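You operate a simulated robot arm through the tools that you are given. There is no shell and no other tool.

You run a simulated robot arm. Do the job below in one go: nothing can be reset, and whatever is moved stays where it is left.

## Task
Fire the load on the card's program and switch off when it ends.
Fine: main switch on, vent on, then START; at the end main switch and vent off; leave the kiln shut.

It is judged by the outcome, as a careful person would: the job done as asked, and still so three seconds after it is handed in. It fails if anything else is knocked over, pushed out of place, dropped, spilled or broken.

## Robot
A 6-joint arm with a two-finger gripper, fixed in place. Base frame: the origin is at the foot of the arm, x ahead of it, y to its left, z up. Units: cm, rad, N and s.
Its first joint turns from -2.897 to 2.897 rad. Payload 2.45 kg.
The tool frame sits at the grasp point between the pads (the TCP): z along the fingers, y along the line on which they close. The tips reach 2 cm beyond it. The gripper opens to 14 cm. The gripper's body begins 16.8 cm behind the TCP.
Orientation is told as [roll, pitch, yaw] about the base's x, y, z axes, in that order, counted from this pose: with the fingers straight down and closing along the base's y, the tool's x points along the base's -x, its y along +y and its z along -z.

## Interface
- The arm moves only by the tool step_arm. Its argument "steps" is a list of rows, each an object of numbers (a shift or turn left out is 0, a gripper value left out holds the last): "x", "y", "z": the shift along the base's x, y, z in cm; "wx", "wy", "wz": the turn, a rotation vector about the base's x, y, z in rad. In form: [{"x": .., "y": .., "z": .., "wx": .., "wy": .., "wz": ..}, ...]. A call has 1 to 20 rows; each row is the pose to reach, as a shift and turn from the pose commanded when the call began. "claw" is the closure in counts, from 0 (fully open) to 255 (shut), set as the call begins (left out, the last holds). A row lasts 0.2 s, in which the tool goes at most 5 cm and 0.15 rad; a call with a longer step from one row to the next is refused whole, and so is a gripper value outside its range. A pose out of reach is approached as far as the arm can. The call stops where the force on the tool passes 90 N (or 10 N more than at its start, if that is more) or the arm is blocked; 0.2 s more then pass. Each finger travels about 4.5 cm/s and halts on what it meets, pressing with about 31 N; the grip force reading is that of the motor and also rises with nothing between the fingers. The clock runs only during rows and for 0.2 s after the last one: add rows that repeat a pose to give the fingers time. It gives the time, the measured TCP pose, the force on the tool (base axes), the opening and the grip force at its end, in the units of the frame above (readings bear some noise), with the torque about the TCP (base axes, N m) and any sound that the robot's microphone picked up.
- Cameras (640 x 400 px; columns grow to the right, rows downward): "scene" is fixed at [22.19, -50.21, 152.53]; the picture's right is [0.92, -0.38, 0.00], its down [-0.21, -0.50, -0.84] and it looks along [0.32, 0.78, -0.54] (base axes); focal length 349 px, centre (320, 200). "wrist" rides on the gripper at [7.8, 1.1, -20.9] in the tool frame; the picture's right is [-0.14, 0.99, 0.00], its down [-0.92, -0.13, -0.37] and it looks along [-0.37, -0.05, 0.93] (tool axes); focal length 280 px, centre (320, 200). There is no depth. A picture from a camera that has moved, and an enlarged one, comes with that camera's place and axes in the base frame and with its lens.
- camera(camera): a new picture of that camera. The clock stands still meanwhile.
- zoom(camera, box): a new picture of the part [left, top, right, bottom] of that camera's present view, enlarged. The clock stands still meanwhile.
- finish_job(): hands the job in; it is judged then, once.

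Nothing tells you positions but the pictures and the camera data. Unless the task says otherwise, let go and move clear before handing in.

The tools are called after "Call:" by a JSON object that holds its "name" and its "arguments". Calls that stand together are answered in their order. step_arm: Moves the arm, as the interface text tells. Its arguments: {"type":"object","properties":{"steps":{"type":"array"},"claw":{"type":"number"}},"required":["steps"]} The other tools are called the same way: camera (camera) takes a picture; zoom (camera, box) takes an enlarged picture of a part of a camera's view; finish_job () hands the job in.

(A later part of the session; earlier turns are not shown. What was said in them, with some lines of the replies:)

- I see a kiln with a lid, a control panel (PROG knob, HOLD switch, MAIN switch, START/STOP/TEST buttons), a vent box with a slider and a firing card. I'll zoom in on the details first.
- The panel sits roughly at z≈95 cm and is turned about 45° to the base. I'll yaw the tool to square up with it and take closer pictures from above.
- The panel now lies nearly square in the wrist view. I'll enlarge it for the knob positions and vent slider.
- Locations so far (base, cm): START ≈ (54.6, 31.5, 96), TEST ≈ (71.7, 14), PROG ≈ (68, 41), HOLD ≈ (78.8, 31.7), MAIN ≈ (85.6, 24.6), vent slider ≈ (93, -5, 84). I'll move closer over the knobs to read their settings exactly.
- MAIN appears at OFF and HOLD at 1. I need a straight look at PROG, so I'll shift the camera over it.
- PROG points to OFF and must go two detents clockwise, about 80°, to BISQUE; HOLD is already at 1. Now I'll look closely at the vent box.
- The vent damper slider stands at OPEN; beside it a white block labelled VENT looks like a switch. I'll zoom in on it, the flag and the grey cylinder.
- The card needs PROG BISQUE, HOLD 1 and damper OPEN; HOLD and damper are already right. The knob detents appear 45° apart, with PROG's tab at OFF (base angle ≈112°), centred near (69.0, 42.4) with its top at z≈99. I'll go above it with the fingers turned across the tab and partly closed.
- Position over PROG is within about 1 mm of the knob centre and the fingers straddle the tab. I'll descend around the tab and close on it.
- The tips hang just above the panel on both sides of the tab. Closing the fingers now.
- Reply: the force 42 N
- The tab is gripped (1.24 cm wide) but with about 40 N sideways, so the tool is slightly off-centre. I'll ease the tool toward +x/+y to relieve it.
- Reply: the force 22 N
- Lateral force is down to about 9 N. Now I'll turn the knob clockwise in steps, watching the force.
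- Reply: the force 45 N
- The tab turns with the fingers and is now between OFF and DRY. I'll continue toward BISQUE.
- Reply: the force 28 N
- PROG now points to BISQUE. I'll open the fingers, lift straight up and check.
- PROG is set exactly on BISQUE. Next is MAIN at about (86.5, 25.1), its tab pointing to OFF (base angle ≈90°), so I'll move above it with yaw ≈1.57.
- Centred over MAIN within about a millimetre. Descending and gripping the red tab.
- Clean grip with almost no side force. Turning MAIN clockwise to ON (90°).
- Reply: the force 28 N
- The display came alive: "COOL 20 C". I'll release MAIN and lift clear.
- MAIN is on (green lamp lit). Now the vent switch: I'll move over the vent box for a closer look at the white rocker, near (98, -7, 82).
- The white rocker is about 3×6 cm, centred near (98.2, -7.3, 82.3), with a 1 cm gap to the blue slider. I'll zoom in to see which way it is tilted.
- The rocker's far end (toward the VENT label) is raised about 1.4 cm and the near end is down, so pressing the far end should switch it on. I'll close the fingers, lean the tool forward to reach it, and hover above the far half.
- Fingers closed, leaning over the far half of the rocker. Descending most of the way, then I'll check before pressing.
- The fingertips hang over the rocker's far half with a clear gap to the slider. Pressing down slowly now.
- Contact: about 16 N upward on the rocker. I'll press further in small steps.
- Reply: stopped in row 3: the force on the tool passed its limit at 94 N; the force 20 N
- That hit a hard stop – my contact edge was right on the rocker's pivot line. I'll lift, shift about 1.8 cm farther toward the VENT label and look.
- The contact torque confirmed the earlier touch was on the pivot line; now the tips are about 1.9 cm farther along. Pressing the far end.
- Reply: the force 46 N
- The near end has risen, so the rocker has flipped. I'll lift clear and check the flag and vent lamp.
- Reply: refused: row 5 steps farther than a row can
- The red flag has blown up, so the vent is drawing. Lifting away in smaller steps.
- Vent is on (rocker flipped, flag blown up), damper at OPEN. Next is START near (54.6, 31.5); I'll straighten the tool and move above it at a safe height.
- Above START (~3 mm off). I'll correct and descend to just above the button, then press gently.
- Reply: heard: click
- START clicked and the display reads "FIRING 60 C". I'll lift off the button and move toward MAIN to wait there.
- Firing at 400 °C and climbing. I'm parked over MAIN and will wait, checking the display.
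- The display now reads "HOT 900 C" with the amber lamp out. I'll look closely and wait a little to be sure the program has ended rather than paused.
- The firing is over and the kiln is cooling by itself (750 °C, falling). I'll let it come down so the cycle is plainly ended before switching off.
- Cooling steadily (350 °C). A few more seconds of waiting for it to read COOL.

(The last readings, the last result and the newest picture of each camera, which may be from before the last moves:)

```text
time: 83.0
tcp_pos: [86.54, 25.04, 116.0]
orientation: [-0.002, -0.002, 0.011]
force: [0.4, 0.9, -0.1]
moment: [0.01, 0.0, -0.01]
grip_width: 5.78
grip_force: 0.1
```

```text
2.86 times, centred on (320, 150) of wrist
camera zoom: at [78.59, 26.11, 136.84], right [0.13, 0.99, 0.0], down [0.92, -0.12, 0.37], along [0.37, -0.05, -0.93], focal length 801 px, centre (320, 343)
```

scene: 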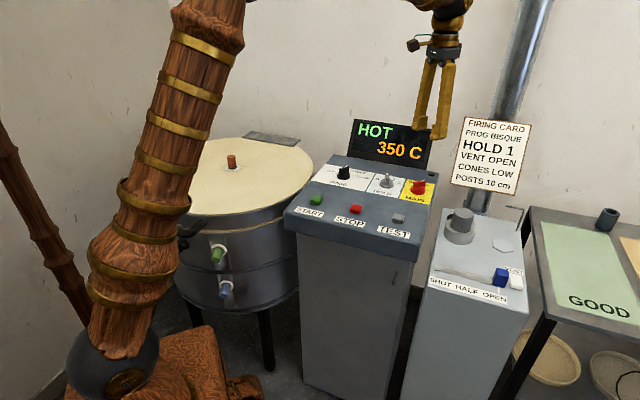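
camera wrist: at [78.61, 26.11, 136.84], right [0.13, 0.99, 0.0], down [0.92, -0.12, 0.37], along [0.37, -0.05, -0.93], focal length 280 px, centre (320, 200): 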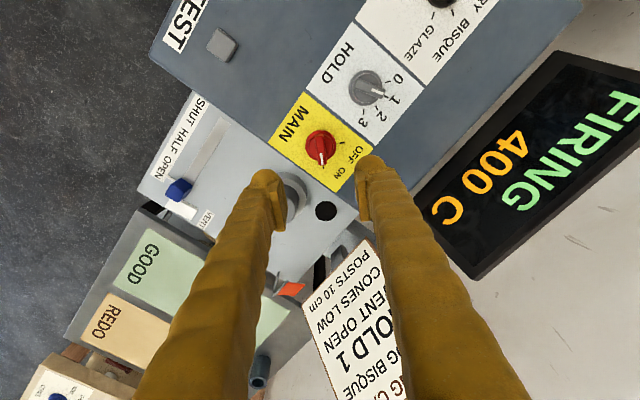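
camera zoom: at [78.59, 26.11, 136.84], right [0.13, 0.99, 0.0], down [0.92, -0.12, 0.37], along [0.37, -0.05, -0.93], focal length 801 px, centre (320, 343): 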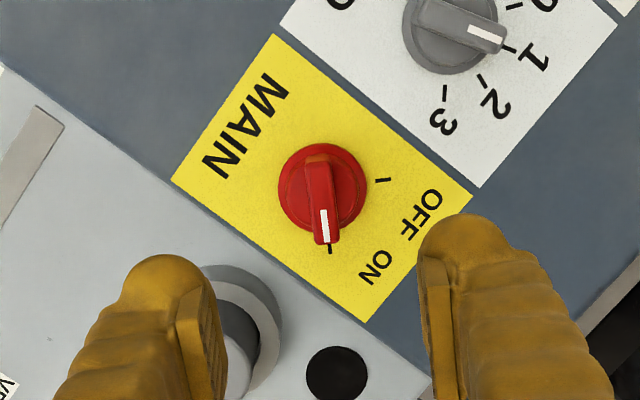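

The cycle is finished ("WARM 50 C"). Now I'll grip MAIN again and turn it back to OFF.

Call:
{"name": "step_arm", "arguments": {"steps": [{"z": -4}, {"z": -8}, {"z": -12}, {"z": -15}, {"z": -16.4}, {"z": -16.4}]}}

Call:
{"name": "zoom", "arguments": {"camera": "wrist", "box": [220, 100, 420, 240]}}

```text
time: 84.4
tcp_pos: [86.62, 24.93, 99.48]
orientation: [-0.002, -0.001, 0.009]
force: [0.6, -0.2, 0.4]
moment: [0.03, 0.01, 0.01]
grip_width: 5.76
grip_force: 0.0
```

```text
2.86 times, centred on (320, 170) of wrist
camera zoom: at [78.57, 26.04, 120.29], right [0.13, 0.99, 0.0], down [0.92, -0.12, 0.37], along [0.37, -0.05, -0.93], focal length 801 px, centre (320, 286)
```

zoom: 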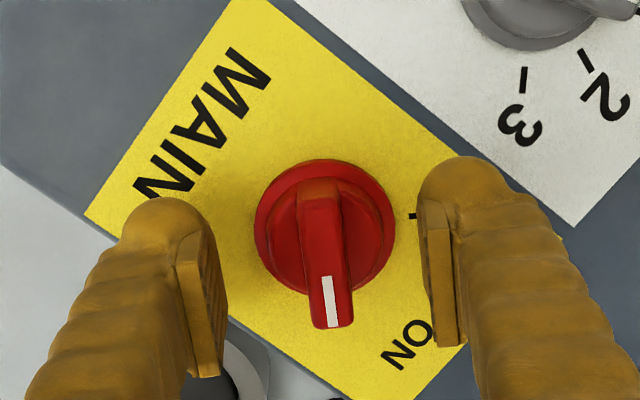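

Call:
{"name": "step_arm", "arguments": {"steps": [{"y": 0.1}, {"y": 0.1}, {"y": 0.1}, {"y": 0.1}, {"y": 0.1}], "claw": 255}}

```text
time: 85.6
tcp_pos: [86.57, 25.19, 99.32]
orientation: [-0.001, -0.003, 0.011]
force: [-1.0, 6.2, -2.0]
moment: [0.09, 0.03, -0.05]
grip_width: 1.21
grip_force: 38.8
```

Good centred grip. Turning MAIN counter-clockwise to OFF.

Call:
{"name": "step_arm", "arguments": {"steps": [{"wz": 0.1}, {"wz": 0.2}, {"wz": 0.3}, {"wz": 0.4}, {"wz": 0.5}]}}

```text
time: 86.8
tcp_pos: [86.58, 25.05, 99.38]
orientation: [-0.002, -0.002, 0.512]
force: [-12.5, -13.7, 0.9]
moment: [-0.21, 0.31, 0.01]
grip_width: 1.2
grip_force: 38.8
```

Call:
{"name": "step_arm", "arguments": {"steps": [{"x": -0.04, "y": -0.04, "wz": 0.1}, {"x": -0.05, "y": -0.05, "wz": 0.2}, {"x": -0.05, "y": -0.05, "wz": 0.3}, {"x": -0.05, "y": -0.05, "wz": 0.4}, {"x": -0.05, "y": -0.05, "wz": 0.5}]}}

```text
time: 88.0
tcp_pos: [86.56, 25.16, 99.5]
orientation: [-0.003, -0.002, 1.012]
force: [12.5, 0.0, -3.1]
moment: [-0.04, -0.15, 0.0]
grip_width: 1.19
grip_force: 39.4
```

Call:
{"name": "step_arm", "arguments": {"steps": [{"x": 0.04, "wz": 0.1}, {"x": 0.05, "wz": 0.2}, {"x": 0.05, "wz": 0.3}, {"x": 0.05, "wz": 0.4}, {"x": 0.05, "wz": 0.5}, {"x": 0.05, "wz": 0.56}, {"x": 0.05, "wz": 0.56}]}}

Call:
{"name": "camera", "arguments": {"camera": "scene"}}

```text
time: 89.6
tcp_pos: [86.6, 25.04, 99.28]
orientation: [-0.003, -0.002, 1.571]
force: [16.5, 2.2, -4.0]
moment: [0.03, -0.16, -0.03]
grip_width: 1.21
grip_force: 38.7
```

```text
taken
```

scene: 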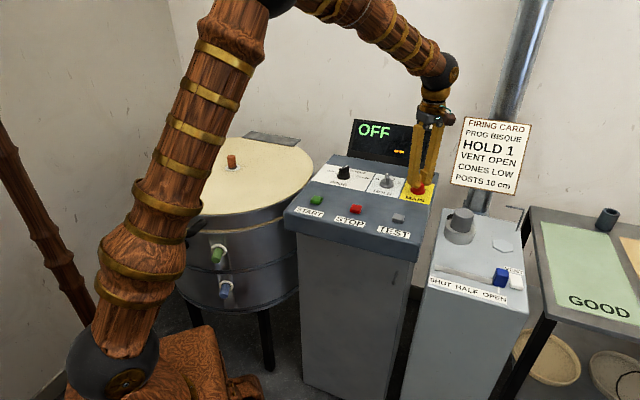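

The display shows OFF. Releasing MAIN and lifting.

Call:
{"name": "step_arm", "arguments": {"steps": [{"x": 0.08}, {"x": 0.08}, {"x": 0.08}, {"x": 0.08, "z": 0.5}, {"x": 0.08, "z": 4}, {"x": 0.08, "z": 8}, {"x": 0.08, "z": 12}, {"x": 0.08, "z": 16}, {"x": 0.08, "z": 16}], "claw": 150}}

Call:
{"name": "zoom", "arguments": {"camera": "wrist", "box": [230, 80, 410, 220]}}

Call:
{"name": "camera", "arguments": {"camera": "scene"}}

```text
time: 91.6
tcp_pos: [86.74, 24.81, 115.37]
orientation: [-0.003, -0.002, 1.571]
force: [0.5, 0.5, 0.6]
moment: [0.01, -0.04, -0.01]
grip_width: 5.76
grip_force: 0.0
```

```text
2.86 times, centred on (320, 150) of wrist
camera zoom: at [85.42, 17.02, 136.32], right [-0.99, 0.14, 0.0], down [0.13, 0.92, 0.37], along [0.05, 0.37, -0.93], focal length 801 px, centre (320, 343)
```

zoom: 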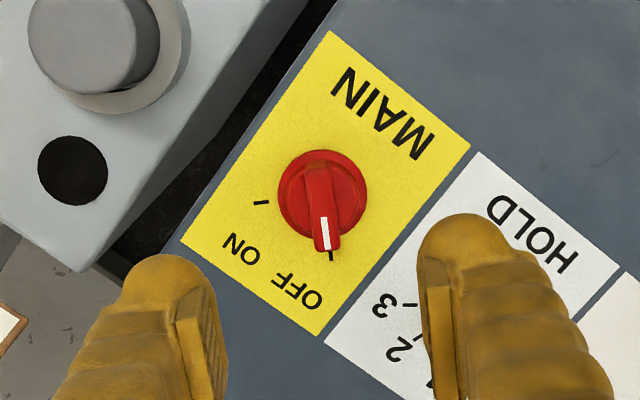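

```text
taken
```

scene: 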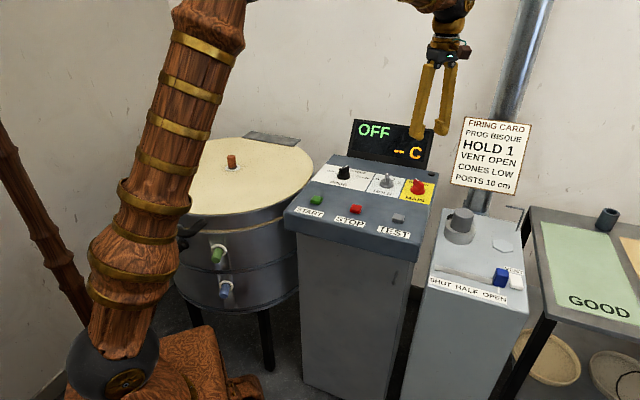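

MAIN is off. Now the vent: the rocker's raised near end must be pressed. I'll close the fingers, yaw back to 0.785 and move over the vent box.

Call:
{"name": "step_arm", "arguments": {"steps": [{"x": 0.3, "y": -4, "wz": -0.1}, {"x": 0.6, "y": -8, "wz": -0.2}, {"x": 0.9, "y": -12, "wz": -0.3}, {"x": 1.2, "y": -16, "wz": -0.4}, {"x": 1.5, "y": -20, "wz": -0.5}, {"x": 1.8, "y": -24, "wz": -0.6}, {"x": 2.1, "y": -28, "wz": -0.7}, {"x": 2.4, "y": -32, "wz": -0.786}, {"x": 2.7, "y": -36, "z": -2, "wz": -0.786}, {"x": 5, "y": -36, "z": -6, "wz": -0.786}, {"x": 7, "y": -36, "z": -10, "wz": -0.786}, {"x": 7, "y": -36, "z": -10, "wz": -0.786}], "claw": 255}}

Call:
{"name": "camera", "arguments": {"camera": "wrist"}}

Call:
{"name": "camera", "arguments": {"camera": "scene"}}

```text
time: 94.2
tcp_pos: [93.75, -10.91, 105.57]
orientation: [-0.001, -0.001, 0.784]
force: [-0.1, -0.3, -0.3]
moment: [0.0, -0.01, -0.03]
grip_width: 0.0
grip_force: 29.7
```

```text
taken
camera wrist: at [87.21, -15.58, 126.35], right [-0.6, 0.8, 0.0], down [0.74, 0.56, 0.37], along [0.3, 0.22, -0.93], focal length 280 px, centre (320, 200)
```

wrist: 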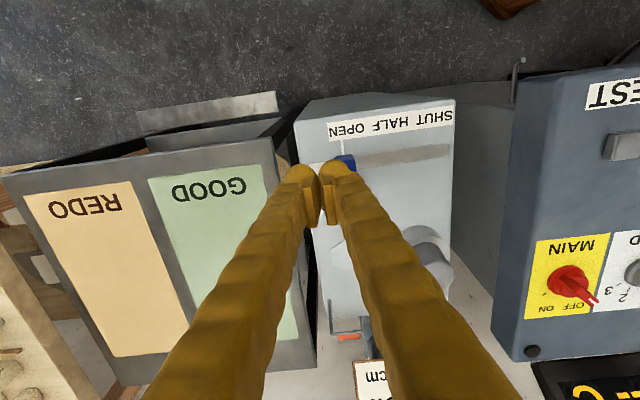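

```text
taken
```

scene: 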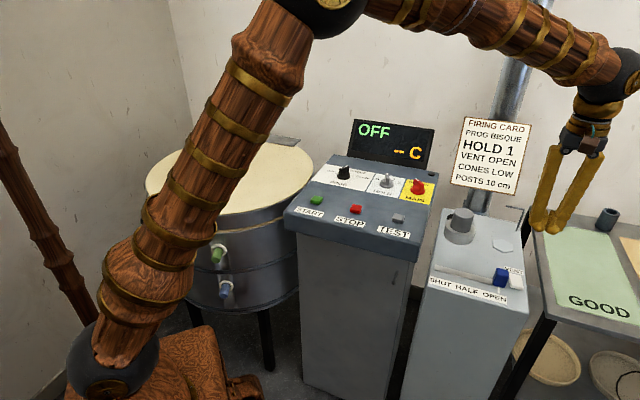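

Call:
{"name": "step_arm", "arguments": {"steps": [{"x": 1.5, "y": 0.8, "wx": 0.053, "wy": -0.053}, {"x": 3.25, "y": 1.6, "z": -2, "wx": 0.106, "wy": -0.106}, {"x": 3.25, "y": 1.6, "z": -6, "wx": 0.106, "wy": -0.106}, {"x": 3.25, "y": 1.6, "z": -10, "wx": 0.106, "wy": -0.106}, {"x": 3.25, "y": 1.6, "z": -14, "wx": 0.106, "wy": -0.106}, {"x": 3.25, "y": 1.6, "z": -16.5, "wx": 0.106, "wy": -0.106}, {"x": 3.25, "y": 1.6, "z": -16.5, "wx": 0.106, "wy": -0.106}]}}

Call:
{"name": "camera", "arguments": {"camera": "wrist"}}

Call:
{"name": "zoom", "arguments": {"camera": "scene", "box": [460, 220, 560, 310]}}

```text
time: 95.8
tcp_pos: [97.24, -9.32, 88.96]
orientation: [-0.001, -0.152, 0.786]
force: [0.3, -0.4, 0.3]
moment: [0.01, -0.02, 0.01]
grip_width: 0.0
grip_force: 29.6
```

```text
taken
camera wrist: at [88.56, -16.12, 108.45], right [-0.6, 0.8, 0.02], down [0.69, 0.51, 0.5], along [0.39, 0.32, -0.86], focal length 280 px, centre (320, 200)
```

wrist: 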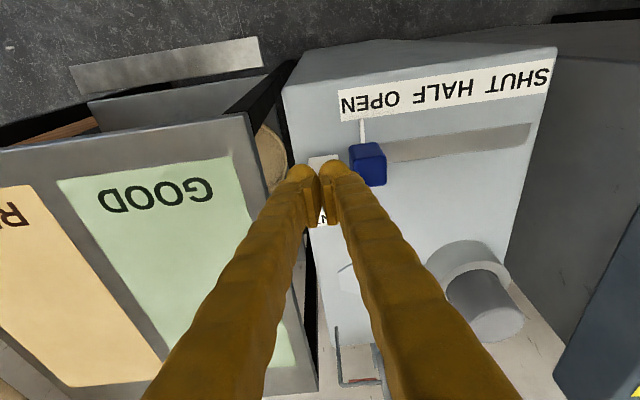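

```text
4.44 times, centred on (510, 265) of scene
camera zoom: at [22.19, -50.21, 152.53], right [0.92, -0.38, 0.0], down [-0.21, -0.5, -0.84], along [0.32, 0.78, -0.54], focal length 1552 px, centre (-524, -89)
```

zoom: 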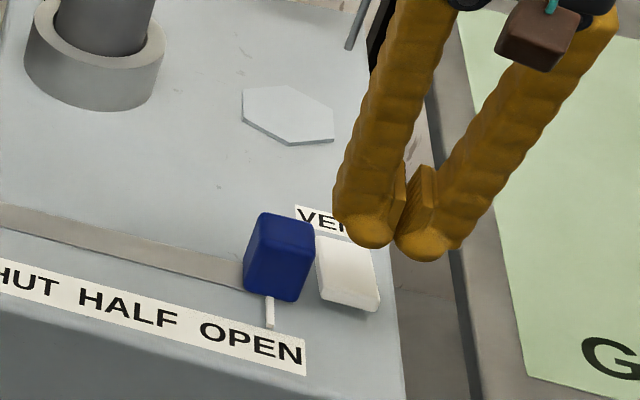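

Aligned over the near half of the rocker, clear of the blue slider. Descending and pressing gently.

Call:
{"name": "step_arm", "arguments": {"steps": [{"z": -2}, {"z": -3.5}, {"z": -4}, {"z": -4}]}}

Call:
{"name": "zoom", "arguments": {"camera": "scene", "box": [480, 230, 540, 300]}}

Call:
{"name": "zoom", "arguments": {"camera": "wrist", "box": [270, 110, 400, 240]}}

```text
time: 96.8
tcp_pos: [97.03, -9.28, 84.82]
orientation: [-0.002, -0.152, 0.786]
force: [0.2, 0.0, 0.5]
moment: [0.0, 0.02, -0.01]
grip_width: 0.04
grip_force: 29.8
```

```text
5.71 times, centred on (510, 265) of scene
camera zoom: at [22.19, -50.21, 152.53], right [0.92, -0.38, 0.0], down [-0.21, -0.5, -0.84], along [0.32, 0.78, -0.54], focal length 1996 px, centre (-766, -171)
```

zoom: 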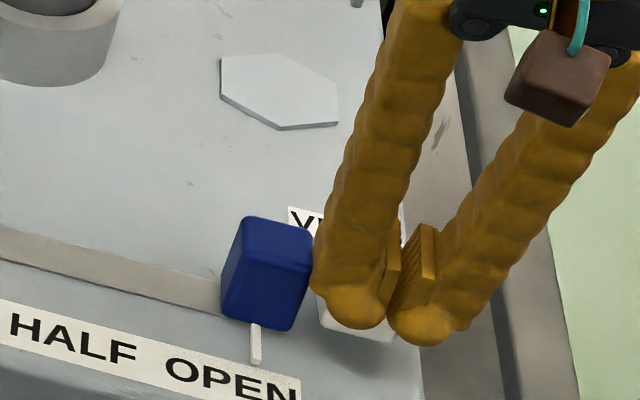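

```text
3.08 times, centred on (335, 175) of wrist
camera zoom: at [88.41, -16.25, 104.37], right [-0.6, 0.8, 0.02], down [0.69, 0.51, 0.5], along [0.39, 0.32, -0.86], focal length 863 px, centre (274, 277)
```

zoom: 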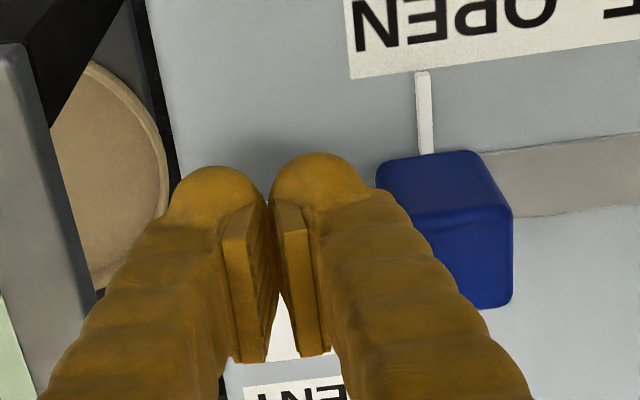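

The left finger is close beside the blue slider, so I'll shift 5 mm to the right before pressing.

Call:
{"name": "step_arm", "arguments": {"steps": [{"x": 0.35, "y": -0.35}, {"x": 0.35, "y": -0.35, "z": -0.4}, {"x": 0.35, "y": -0.35, "z": -0.8}, {"x": 0.35, "y": -0.35, "z": -1.1}]}}

Call:
{"name": "zoom", "arguments": {"camera": "scene", "box": [480, 230, 540, 300]}}

```text
time: 97.8
tcp_pos: [97.19, -9.65, 83.64]
orientation: [-0.002, -0.152, 0.785]
force: [-1.2, -0.4, 1.3]
moment: [0.02, 0.01, 0.01]
grip_width: 0.0
grip_force: 29.7
```

```text
5.71 times, centred on (510, 265) of scene
camera zoom: at [22.19, -50.21, 152.53], right [0.92, -0.38, 0.0], down [-0.21, -0.5, -0.84], along [0.32, 0.78, -0.54], focal length 1996 px, centre (-766, -171)
```

zoom: 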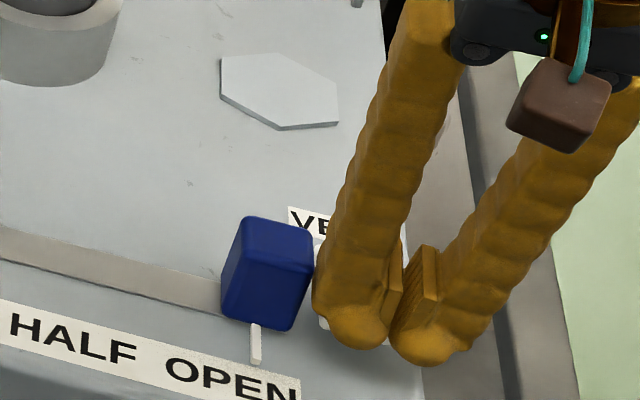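

Call:
{"name": "step_arm", "arguments": {"steps": [{"z": -0.2}, {"z": -0.4}, {"z": -0.6}]}}

Call:
{"name": "zoom", "arguments": {"camera": "scene", "box": [430, 190, 560, 310]}}

```text
time: 98.6
tcp_pos: [97.29, -9.62, 83.15]
orientation: [-0.002, -0.152, 0.784]
force: [0.5, 0.0, -0.5]
moment: [0.02, 0.01, -0.02]
grip_width: 0.02
grip_force: 29.3
```

```text
3.33 times, centred on (495, 250) of scene
camera zoom: at [22.19, -50.21, 152.53], right [0.92, -0.38, 0.0], down [-0.21, -0.5, -0.84], along [0.32, 0.78, -0.54], focal length 1164 px, centre (-263, 33)
```

zoom: 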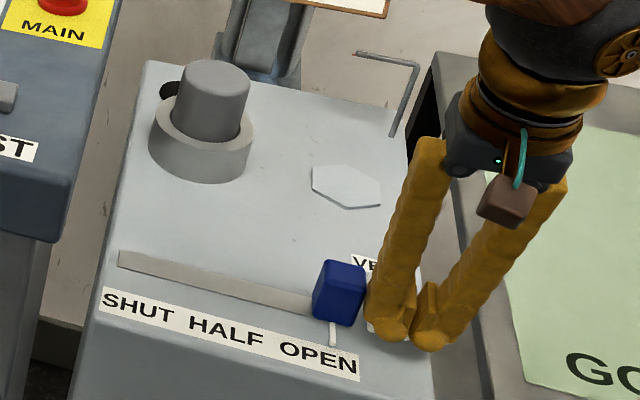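

Still no contact; continuing in small steps.

Call:
{"name": "step_arm", "arguments": {"steps": [{"z": -0.2}, {"z": -0.4}]}}

Call:
{"name": "zoom", "arguments": {"camera": "scene", "box": [480, 230, 540, 300]}}

Call:
{"name": "zoom", "arguments": {"camera": "wrist", "box": [270, 110, 400, 240]}}

```text
time: 99.2
tcp_pos: [97.32, -9.72, 82.9]
orientation: [-0.001, -0.152, 0.785]
force: [-6.0, -2.5, 14.0]
moment: [0.13, 0.08, 0.06]
grip_width: 0.01
grip_force: 29.8
```

```text
5.71 times, centred on (510, 265) of scene
camera zoom: at [22.19, -50.21, 152.53], right [0.92, -0.38, 0.0], down [-0.21, -0.5, -0.84], along [0.32, 0.78, -0.54], focal length 1996 px, centre (-766, -171)
```

zoom: 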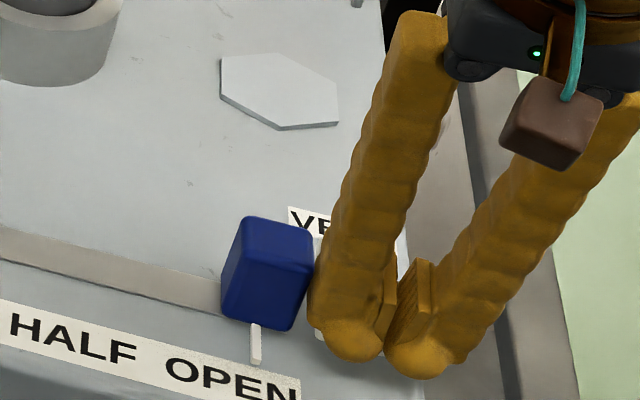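

```text
3.08 times, centred on (335, 175) of wrist
camera zoom: at [88.66, -16.56, 102.38], right [-0.6, 0.8, 0.02], down [0.69, 0.51, 0.5], along [0.39, 0.32, -0.86], focal length 863 px, centre (274, 277)
```

zoom: 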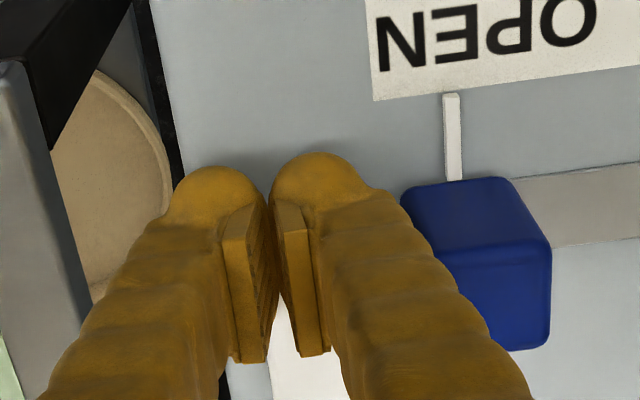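

Call:
{"name": "camera", "arguments": {"camera": "scene"}}

Call:
{"name": "zoom", "arguments": {"camera": "scene", "box": [460, 190, 560, 310]}}

Call:
{"name": "camera", "arguments": {"camera": "wrist"}}

```text
taken
```

scene: 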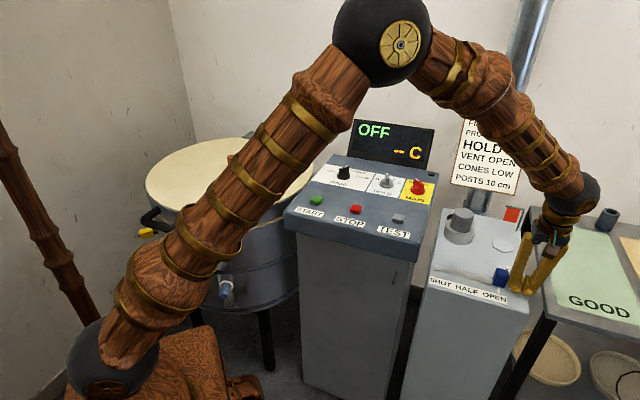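

```text
3.33 times, centred on (510, 250) of scene
camera zoom: at [22.19, -50.21, 152.53], right [0.92, -0.38, 0.0], down [-0.21, -0.5, -0.84], along [0.32, 0.78, -0.54], focal length 1164 px, centre (-313, 33)
```

zoom: 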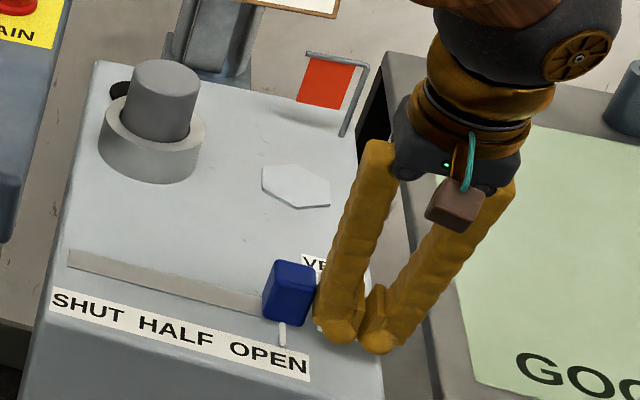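

```text
taken
camera wrist: at [88.66, -16.56, 102.38], right [-0.6, 0.8, 0.02], down [0.69, 0.51, 0.5], along [0.39, 0.32, -0.86], focal length 280 px, centre (320, 200)
```

wrist: 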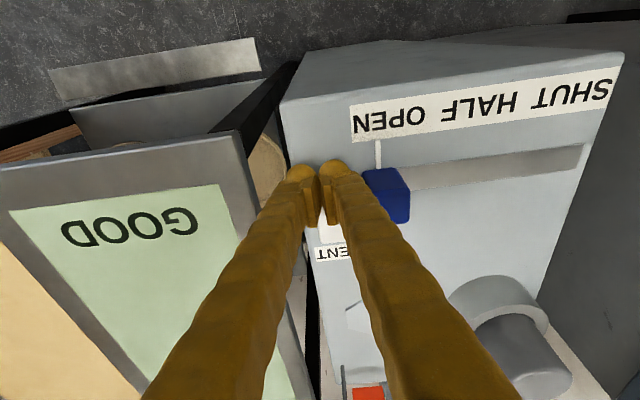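

The flag hangs down again, so the vent is off. Lifting straight up and moving clear.

Call:
{"name": "step_arm", "arguments": {"steps": [{"z": 1}, {"z": 3.5}, {"z": 7.5}, {"z": 12}, {"z": 16}, {"x": -3, "y": -2, "z": 19}, {"x": -6, "y": -4, "z": 22, "wx": -0.05, "wy": 0.05}, {"x": -9, "y": -4, "z": 25, "wx": -0.106, "wy": 0.106}, {"x": -13, "y": -4, "z": 27, "wx": -0.106, "wy": 0.106}, {"x": -17, "y": -4, "z": 28, "wx": -0.106, "wy": 0.106}, {"x": -21, "y": -4, "z": 28, "wx": -0.106, "wy": 0.106}, {"x": -25, "y": -4, "z": 28, "wx": -0.106, "wy": 0.106}, {"x": -25, "y": -4, "z": 28, "wx": -0.106, "wy": 0.106}]}}

Call:
{"name": "camera", "arguments": {"camera": "scene"}}

Call:
{"name": "zoom", "arguments": {"camera": "scene", "box": [410, 190, 560, 310]}}

Call:
{"name": "zoom", "arguments": {"camera": "scene", "box": [290, 110, 450, 250]}}

Call:
{"name": "camera", "arguments": {"camera": "wrist"}}

```text
time: 102.0
tcp_pos: [72.42, -13.58, 110.83]
orientation: [-0.002, -0.002, 0.786]
force: [0.1, -0.7, 0.7]
moment: [0.0, -0.02, 0.01]
grip_width: 0.0
grip_force: 28.8
```

```text
taken
```

scene: 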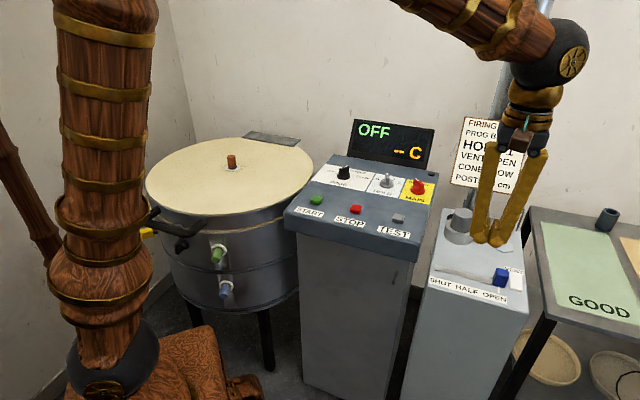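

```text
3.33 times, centred on (485, 250) of scene
camera zoom: at [22.19, -50.21, 152.53], right [0.92, -0.38, 0.0], down [-0.21, -0.5, -0.84], along [0.32, 0.78, -0.54], focal length 1164 px, centre (-230, 33)
```

zoom: 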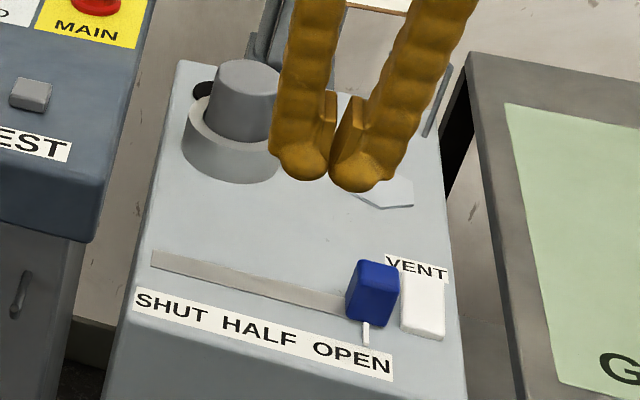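

```text
2.86 times, centred on (370, 180) of scene
camera zoom: at [22.19, -50.21, 152.53], right [0.92, -0.38, 0.0], down [-0.21, -0.5, -0.84], along [0.32, 0.78, -0.54], focal length 998 px, centre (177, 257)
```

zoom: 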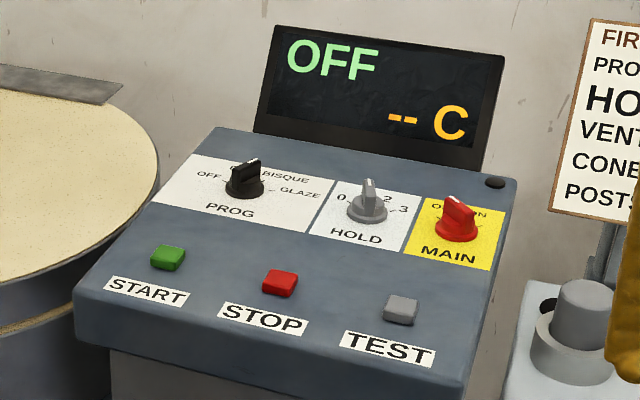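

```text
taken
camera wrist: at [65.83, -18.29, 131.75], right [-0.6, 0.8, 0.0], down [0.74, 0.56, 0.37], along [0.3, 0.22, -0.93], focal length 280 px, centre (320, 200)
```

wrist: 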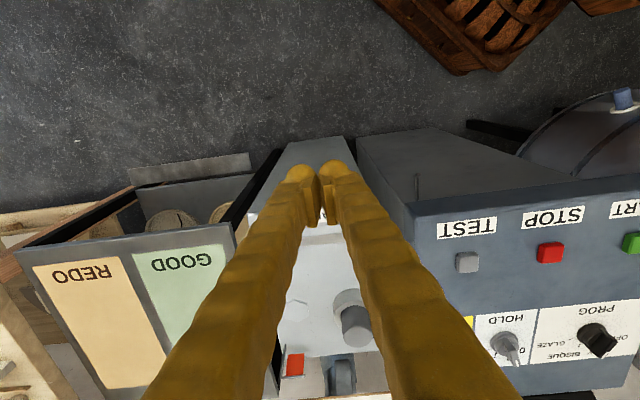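

The display reads OFF, MAIN points to OFF, and the vent rocker is back with its flag hanging. The kiln lid is shut, nothing has been displaced and the arm is clear, so I'm handing in the job.

Call:
{"name": "finish_job", "arguments": {}}

```text
The job is handed in.
```

The load was fired on the card's program, and the main switch and vent are now off. I've handed the job in.

- **Settings:** I turned PROG from OFF to BISQUE. HOLD was already at 1 and the vent slider was already at OPEN, so I left both alone.
- **Firing:** I turned the main switch on, then the vent, and the vent's red flag lifted. Then I pressed START. The display showed FIRING and read up to 950 °C when I checked, then changed to HOT as the kiln cooled.
- **Switching off:** I waited until the display read WARM 50 C before turning the main switch and vent off. The display then read OFF and the flag hung down again.
- **Left as is:** The kiln lid stayed shut throughout, the arm is clear, and nothing else was moved. PROG is still on BISQUE and the vent slider is still at OPEN.

My first press on the vent switch landed on its pivot and stopped at the force limit. The second press worked, and I saw no damage.
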